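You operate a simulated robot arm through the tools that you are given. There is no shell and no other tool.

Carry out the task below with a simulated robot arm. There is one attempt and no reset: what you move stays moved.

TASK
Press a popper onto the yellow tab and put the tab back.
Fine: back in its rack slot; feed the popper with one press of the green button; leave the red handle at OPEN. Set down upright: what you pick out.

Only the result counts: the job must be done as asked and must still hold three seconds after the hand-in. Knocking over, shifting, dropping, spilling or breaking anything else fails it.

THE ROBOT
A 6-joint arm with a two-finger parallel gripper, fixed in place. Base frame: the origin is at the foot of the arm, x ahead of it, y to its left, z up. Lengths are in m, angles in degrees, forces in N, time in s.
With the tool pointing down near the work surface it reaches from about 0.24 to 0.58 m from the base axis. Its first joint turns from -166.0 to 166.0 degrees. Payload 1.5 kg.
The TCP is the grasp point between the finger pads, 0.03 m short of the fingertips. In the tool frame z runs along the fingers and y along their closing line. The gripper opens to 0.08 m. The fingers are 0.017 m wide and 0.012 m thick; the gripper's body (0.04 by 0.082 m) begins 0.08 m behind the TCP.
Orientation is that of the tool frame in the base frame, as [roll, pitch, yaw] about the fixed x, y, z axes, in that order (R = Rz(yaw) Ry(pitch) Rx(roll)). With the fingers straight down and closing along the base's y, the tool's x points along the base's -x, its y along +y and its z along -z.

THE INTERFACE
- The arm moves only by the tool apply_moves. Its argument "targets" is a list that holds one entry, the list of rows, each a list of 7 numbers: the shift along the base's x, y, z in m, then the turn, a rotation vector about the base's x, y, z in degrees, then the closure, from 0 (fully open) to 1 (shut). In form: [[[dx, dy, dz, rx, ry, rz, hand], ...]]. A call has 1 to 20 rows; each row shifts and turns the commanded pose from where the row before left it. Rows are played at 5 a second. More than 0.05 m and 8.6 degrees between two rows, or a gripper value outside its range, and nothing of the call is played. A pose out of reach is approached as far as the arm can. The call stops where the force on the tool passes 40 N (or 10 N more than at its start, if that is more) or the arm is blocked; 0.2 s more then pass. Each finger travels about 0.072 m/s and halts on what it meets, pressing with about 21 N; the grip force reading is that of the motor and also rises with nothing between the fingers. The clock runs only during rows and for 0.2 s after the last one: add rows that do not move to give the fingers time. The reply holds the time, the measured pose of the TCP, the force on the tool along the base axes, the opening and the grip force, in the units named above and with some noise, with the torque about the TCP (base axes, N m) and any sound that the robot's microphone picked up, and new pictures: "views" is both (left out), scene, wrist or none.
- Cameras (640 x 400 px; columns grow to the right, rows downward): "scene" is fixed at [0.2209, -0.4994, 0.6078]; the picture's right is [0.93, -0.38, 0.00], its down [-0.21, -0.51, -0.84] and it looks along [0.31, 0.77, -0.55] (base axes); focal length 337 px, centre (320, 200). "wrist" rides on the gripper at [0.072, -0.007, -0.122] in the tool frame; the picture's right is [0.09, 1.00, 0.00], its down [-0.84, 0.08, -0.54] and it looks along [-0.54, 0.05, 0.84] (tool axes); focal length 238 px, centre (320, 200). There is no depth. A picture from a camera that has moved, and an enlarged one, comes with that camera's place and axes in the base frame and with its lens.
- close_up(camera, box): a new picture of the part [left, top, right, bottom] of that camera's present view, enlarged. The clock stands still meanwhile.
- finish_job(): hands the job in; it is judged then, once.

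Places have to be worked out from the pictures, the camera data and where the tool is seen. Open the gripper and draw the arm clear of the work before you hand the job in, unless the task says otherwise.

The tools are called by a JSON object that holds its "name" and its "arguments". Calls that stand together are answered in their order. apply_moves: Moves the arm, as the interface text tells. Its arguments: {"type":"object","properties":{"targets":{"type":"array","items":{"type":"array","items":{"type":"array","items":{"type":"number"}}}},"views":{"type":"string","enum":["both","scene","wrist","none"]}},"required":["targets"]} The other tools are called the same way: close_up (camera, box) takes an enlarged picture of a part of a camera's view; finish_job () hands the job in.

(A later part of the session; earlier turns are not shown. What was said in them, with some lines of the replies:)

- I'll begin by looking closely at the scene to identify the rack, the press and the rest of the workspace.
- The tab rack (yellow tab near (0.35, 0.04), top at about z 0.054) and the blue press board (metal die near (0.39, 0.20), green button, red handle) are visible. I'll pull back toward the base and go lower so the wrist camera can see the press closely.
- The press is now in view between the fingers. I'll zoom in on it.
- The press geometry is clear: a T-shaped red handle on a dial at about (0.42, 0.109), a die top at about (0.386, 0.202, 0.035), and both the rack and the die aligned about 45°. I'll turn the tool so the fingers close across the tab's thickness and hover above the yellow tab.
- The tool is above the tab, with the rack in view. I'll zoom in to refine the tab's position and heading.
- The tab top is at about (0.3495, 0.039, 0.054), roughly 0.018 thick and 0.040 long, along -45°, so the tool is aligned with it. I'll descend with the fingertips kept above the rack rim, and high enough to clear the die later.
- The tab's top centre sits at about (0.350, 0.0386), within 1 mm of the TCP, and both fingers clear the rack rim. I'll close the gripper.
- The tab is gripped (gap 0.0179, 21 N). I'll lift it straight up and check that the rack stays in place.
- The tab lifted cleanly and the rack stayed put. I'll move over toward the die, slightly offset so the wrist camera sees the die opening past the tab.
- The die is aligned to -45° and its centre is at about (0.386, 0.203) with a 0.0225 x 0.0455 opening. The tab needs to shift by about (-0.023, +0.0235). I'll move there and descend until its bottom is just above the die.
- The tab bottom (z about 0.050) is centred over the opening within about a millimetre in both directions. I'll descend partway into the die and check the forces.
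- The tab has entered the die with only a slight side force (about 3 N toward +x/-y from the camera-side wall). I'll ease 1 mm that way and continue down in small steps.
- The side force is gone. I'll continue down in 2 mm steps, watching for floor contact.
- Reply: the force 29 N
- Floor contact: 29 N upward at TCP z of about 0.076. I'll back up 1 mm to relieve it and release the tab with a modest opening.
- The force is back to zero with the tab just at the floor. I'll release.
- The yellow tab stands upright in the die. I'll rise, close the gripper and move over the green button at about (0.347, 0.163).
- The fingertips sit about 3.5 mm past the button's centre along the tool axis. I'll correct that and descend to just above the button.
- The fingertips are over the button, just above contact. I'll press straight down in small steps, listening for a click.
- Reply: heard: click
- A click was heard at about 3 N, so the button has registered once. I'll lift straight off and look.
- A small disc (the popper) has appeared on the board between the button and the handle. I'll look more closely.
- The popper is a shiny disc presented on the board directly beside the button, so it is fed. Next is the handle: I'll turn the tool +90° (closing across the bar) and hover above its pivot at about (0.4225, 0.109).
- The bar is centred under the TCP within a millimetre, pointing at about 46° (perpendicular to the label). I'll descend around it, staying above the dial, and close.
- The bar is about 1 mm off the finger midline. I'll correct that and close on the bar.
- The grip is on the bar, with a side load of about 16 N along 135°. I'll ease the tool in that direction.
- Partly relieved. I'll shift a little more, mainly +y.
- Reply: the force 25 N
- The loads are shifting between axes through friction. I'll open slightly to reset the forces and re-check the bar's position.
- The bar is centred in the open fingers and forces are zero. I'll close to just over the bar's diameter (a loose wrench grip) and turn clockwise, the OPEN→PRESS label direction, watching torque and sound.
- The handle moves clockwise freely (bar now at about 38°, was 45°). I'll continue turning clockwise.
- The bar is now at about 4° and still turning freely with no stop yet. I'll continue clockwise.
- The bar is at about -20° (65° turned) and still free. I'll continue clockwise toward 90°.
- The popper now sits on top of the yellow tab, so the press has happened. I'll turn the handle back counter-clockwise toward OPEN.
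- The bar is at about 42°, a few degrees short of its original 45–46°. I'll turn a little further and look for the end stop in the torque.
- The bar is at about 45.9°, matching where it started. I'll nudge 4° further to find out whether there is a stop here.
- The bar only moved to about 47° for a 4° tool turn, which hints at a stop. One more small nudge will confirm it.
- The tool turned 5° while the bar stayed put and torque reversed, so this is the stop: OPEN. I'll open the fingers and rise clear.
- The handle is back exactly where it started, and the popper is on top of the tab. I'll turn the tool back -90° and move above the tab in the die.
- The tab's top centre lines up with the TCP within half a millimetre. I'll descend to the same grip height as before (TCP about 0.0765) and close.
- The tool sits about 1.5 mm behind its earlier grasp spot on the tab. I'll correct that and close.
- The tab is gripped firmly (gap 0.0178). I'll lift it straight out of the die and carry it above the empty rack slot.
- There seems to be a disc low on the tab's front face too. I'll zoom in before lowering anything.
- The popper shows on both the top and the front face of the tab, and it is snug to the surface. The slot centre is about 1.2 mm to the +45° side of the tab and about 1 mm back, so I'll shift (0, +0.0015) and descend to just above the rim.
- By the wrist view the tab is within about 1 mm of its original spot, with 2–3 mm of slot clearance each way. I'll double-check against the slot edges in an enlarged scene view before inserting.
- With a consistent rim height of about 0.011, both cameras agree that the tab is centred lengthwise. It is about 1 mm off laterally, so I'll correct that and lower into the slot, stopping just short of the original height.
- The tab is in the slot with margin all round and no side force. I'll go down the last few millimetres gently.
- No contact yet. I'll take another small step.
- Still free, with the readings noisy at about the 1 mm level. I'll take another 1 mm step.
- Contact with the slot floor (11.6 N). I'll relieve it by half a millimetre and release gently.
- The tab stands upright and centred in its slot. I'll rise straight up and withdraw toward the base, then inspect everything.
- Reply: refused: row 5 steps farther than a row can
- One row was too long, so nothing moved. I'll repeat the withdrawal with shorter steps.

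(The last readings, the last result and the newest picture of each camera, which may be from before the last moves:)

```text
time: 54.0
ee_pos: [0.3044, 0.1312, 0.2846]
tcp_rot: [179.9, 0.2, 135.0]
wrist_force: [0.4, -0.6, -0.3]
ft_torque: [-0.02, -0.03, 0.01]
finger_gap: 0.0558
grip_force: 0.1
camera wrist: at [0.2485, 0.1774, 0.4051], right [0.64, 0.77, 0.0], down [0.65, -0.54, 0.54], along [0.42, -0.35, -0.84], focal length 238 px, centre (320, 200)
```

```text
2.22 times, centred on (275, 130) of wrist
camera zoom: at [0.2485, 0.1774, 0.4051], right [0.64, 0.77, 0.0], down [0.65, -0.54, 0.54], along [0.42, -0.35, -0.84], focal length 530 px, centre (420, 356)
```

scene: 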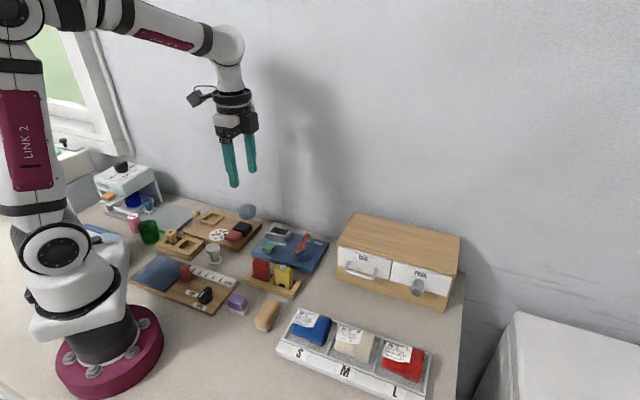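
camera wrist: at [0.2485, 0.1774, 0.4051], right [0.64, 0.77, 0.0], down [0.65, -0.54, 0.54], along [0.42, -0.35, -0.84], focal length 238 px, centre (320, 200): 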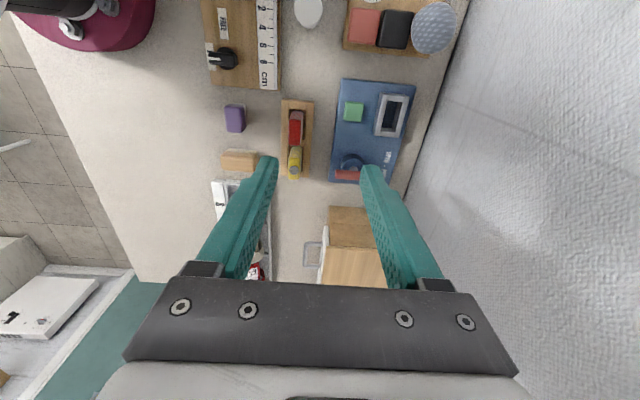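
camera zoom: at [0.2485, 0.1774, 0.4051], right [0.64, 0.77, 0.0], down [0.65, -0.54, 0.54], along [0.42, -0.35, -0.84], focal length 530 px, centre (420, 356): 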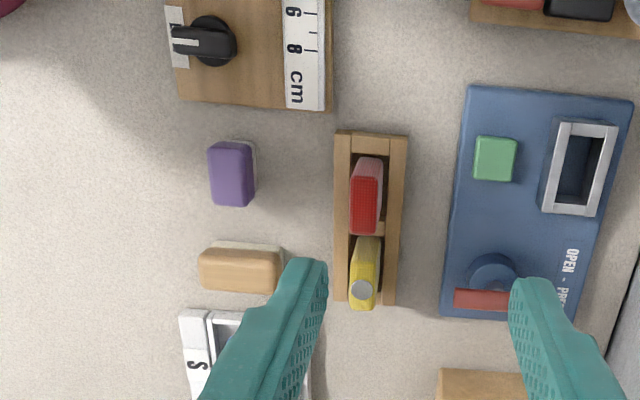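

The tab is upright in its slot with the popper on it, the die is empty, the handle is at OPEN, and nothing else has moved. The arm is clear and the gripper open, so I'm handing in.

{"name": "finish_job", "arguments": {}}

```text
The job is handed in.
```

The yellow tab now has its popper pressed on and stands upright back in its rack slot. I've handed the job in, but no verdict has come back yet.

- **Popper feed:** I pressed the green button once and heard one click. A popper then appeared on the press board.
- **Press:** I put the tab in the die and turned the red handle clockwise, and the popper moved onto the tab. It shows as discs on the top and on one face.
- **Handle:** I turned it back until it hit a stop, where it points the same way as at the start. I took that position as OPEN.
- **Everything else:** In the last pictures the red tab, the rack and the other items look undisturbed. The gripper is open and clear of the work.
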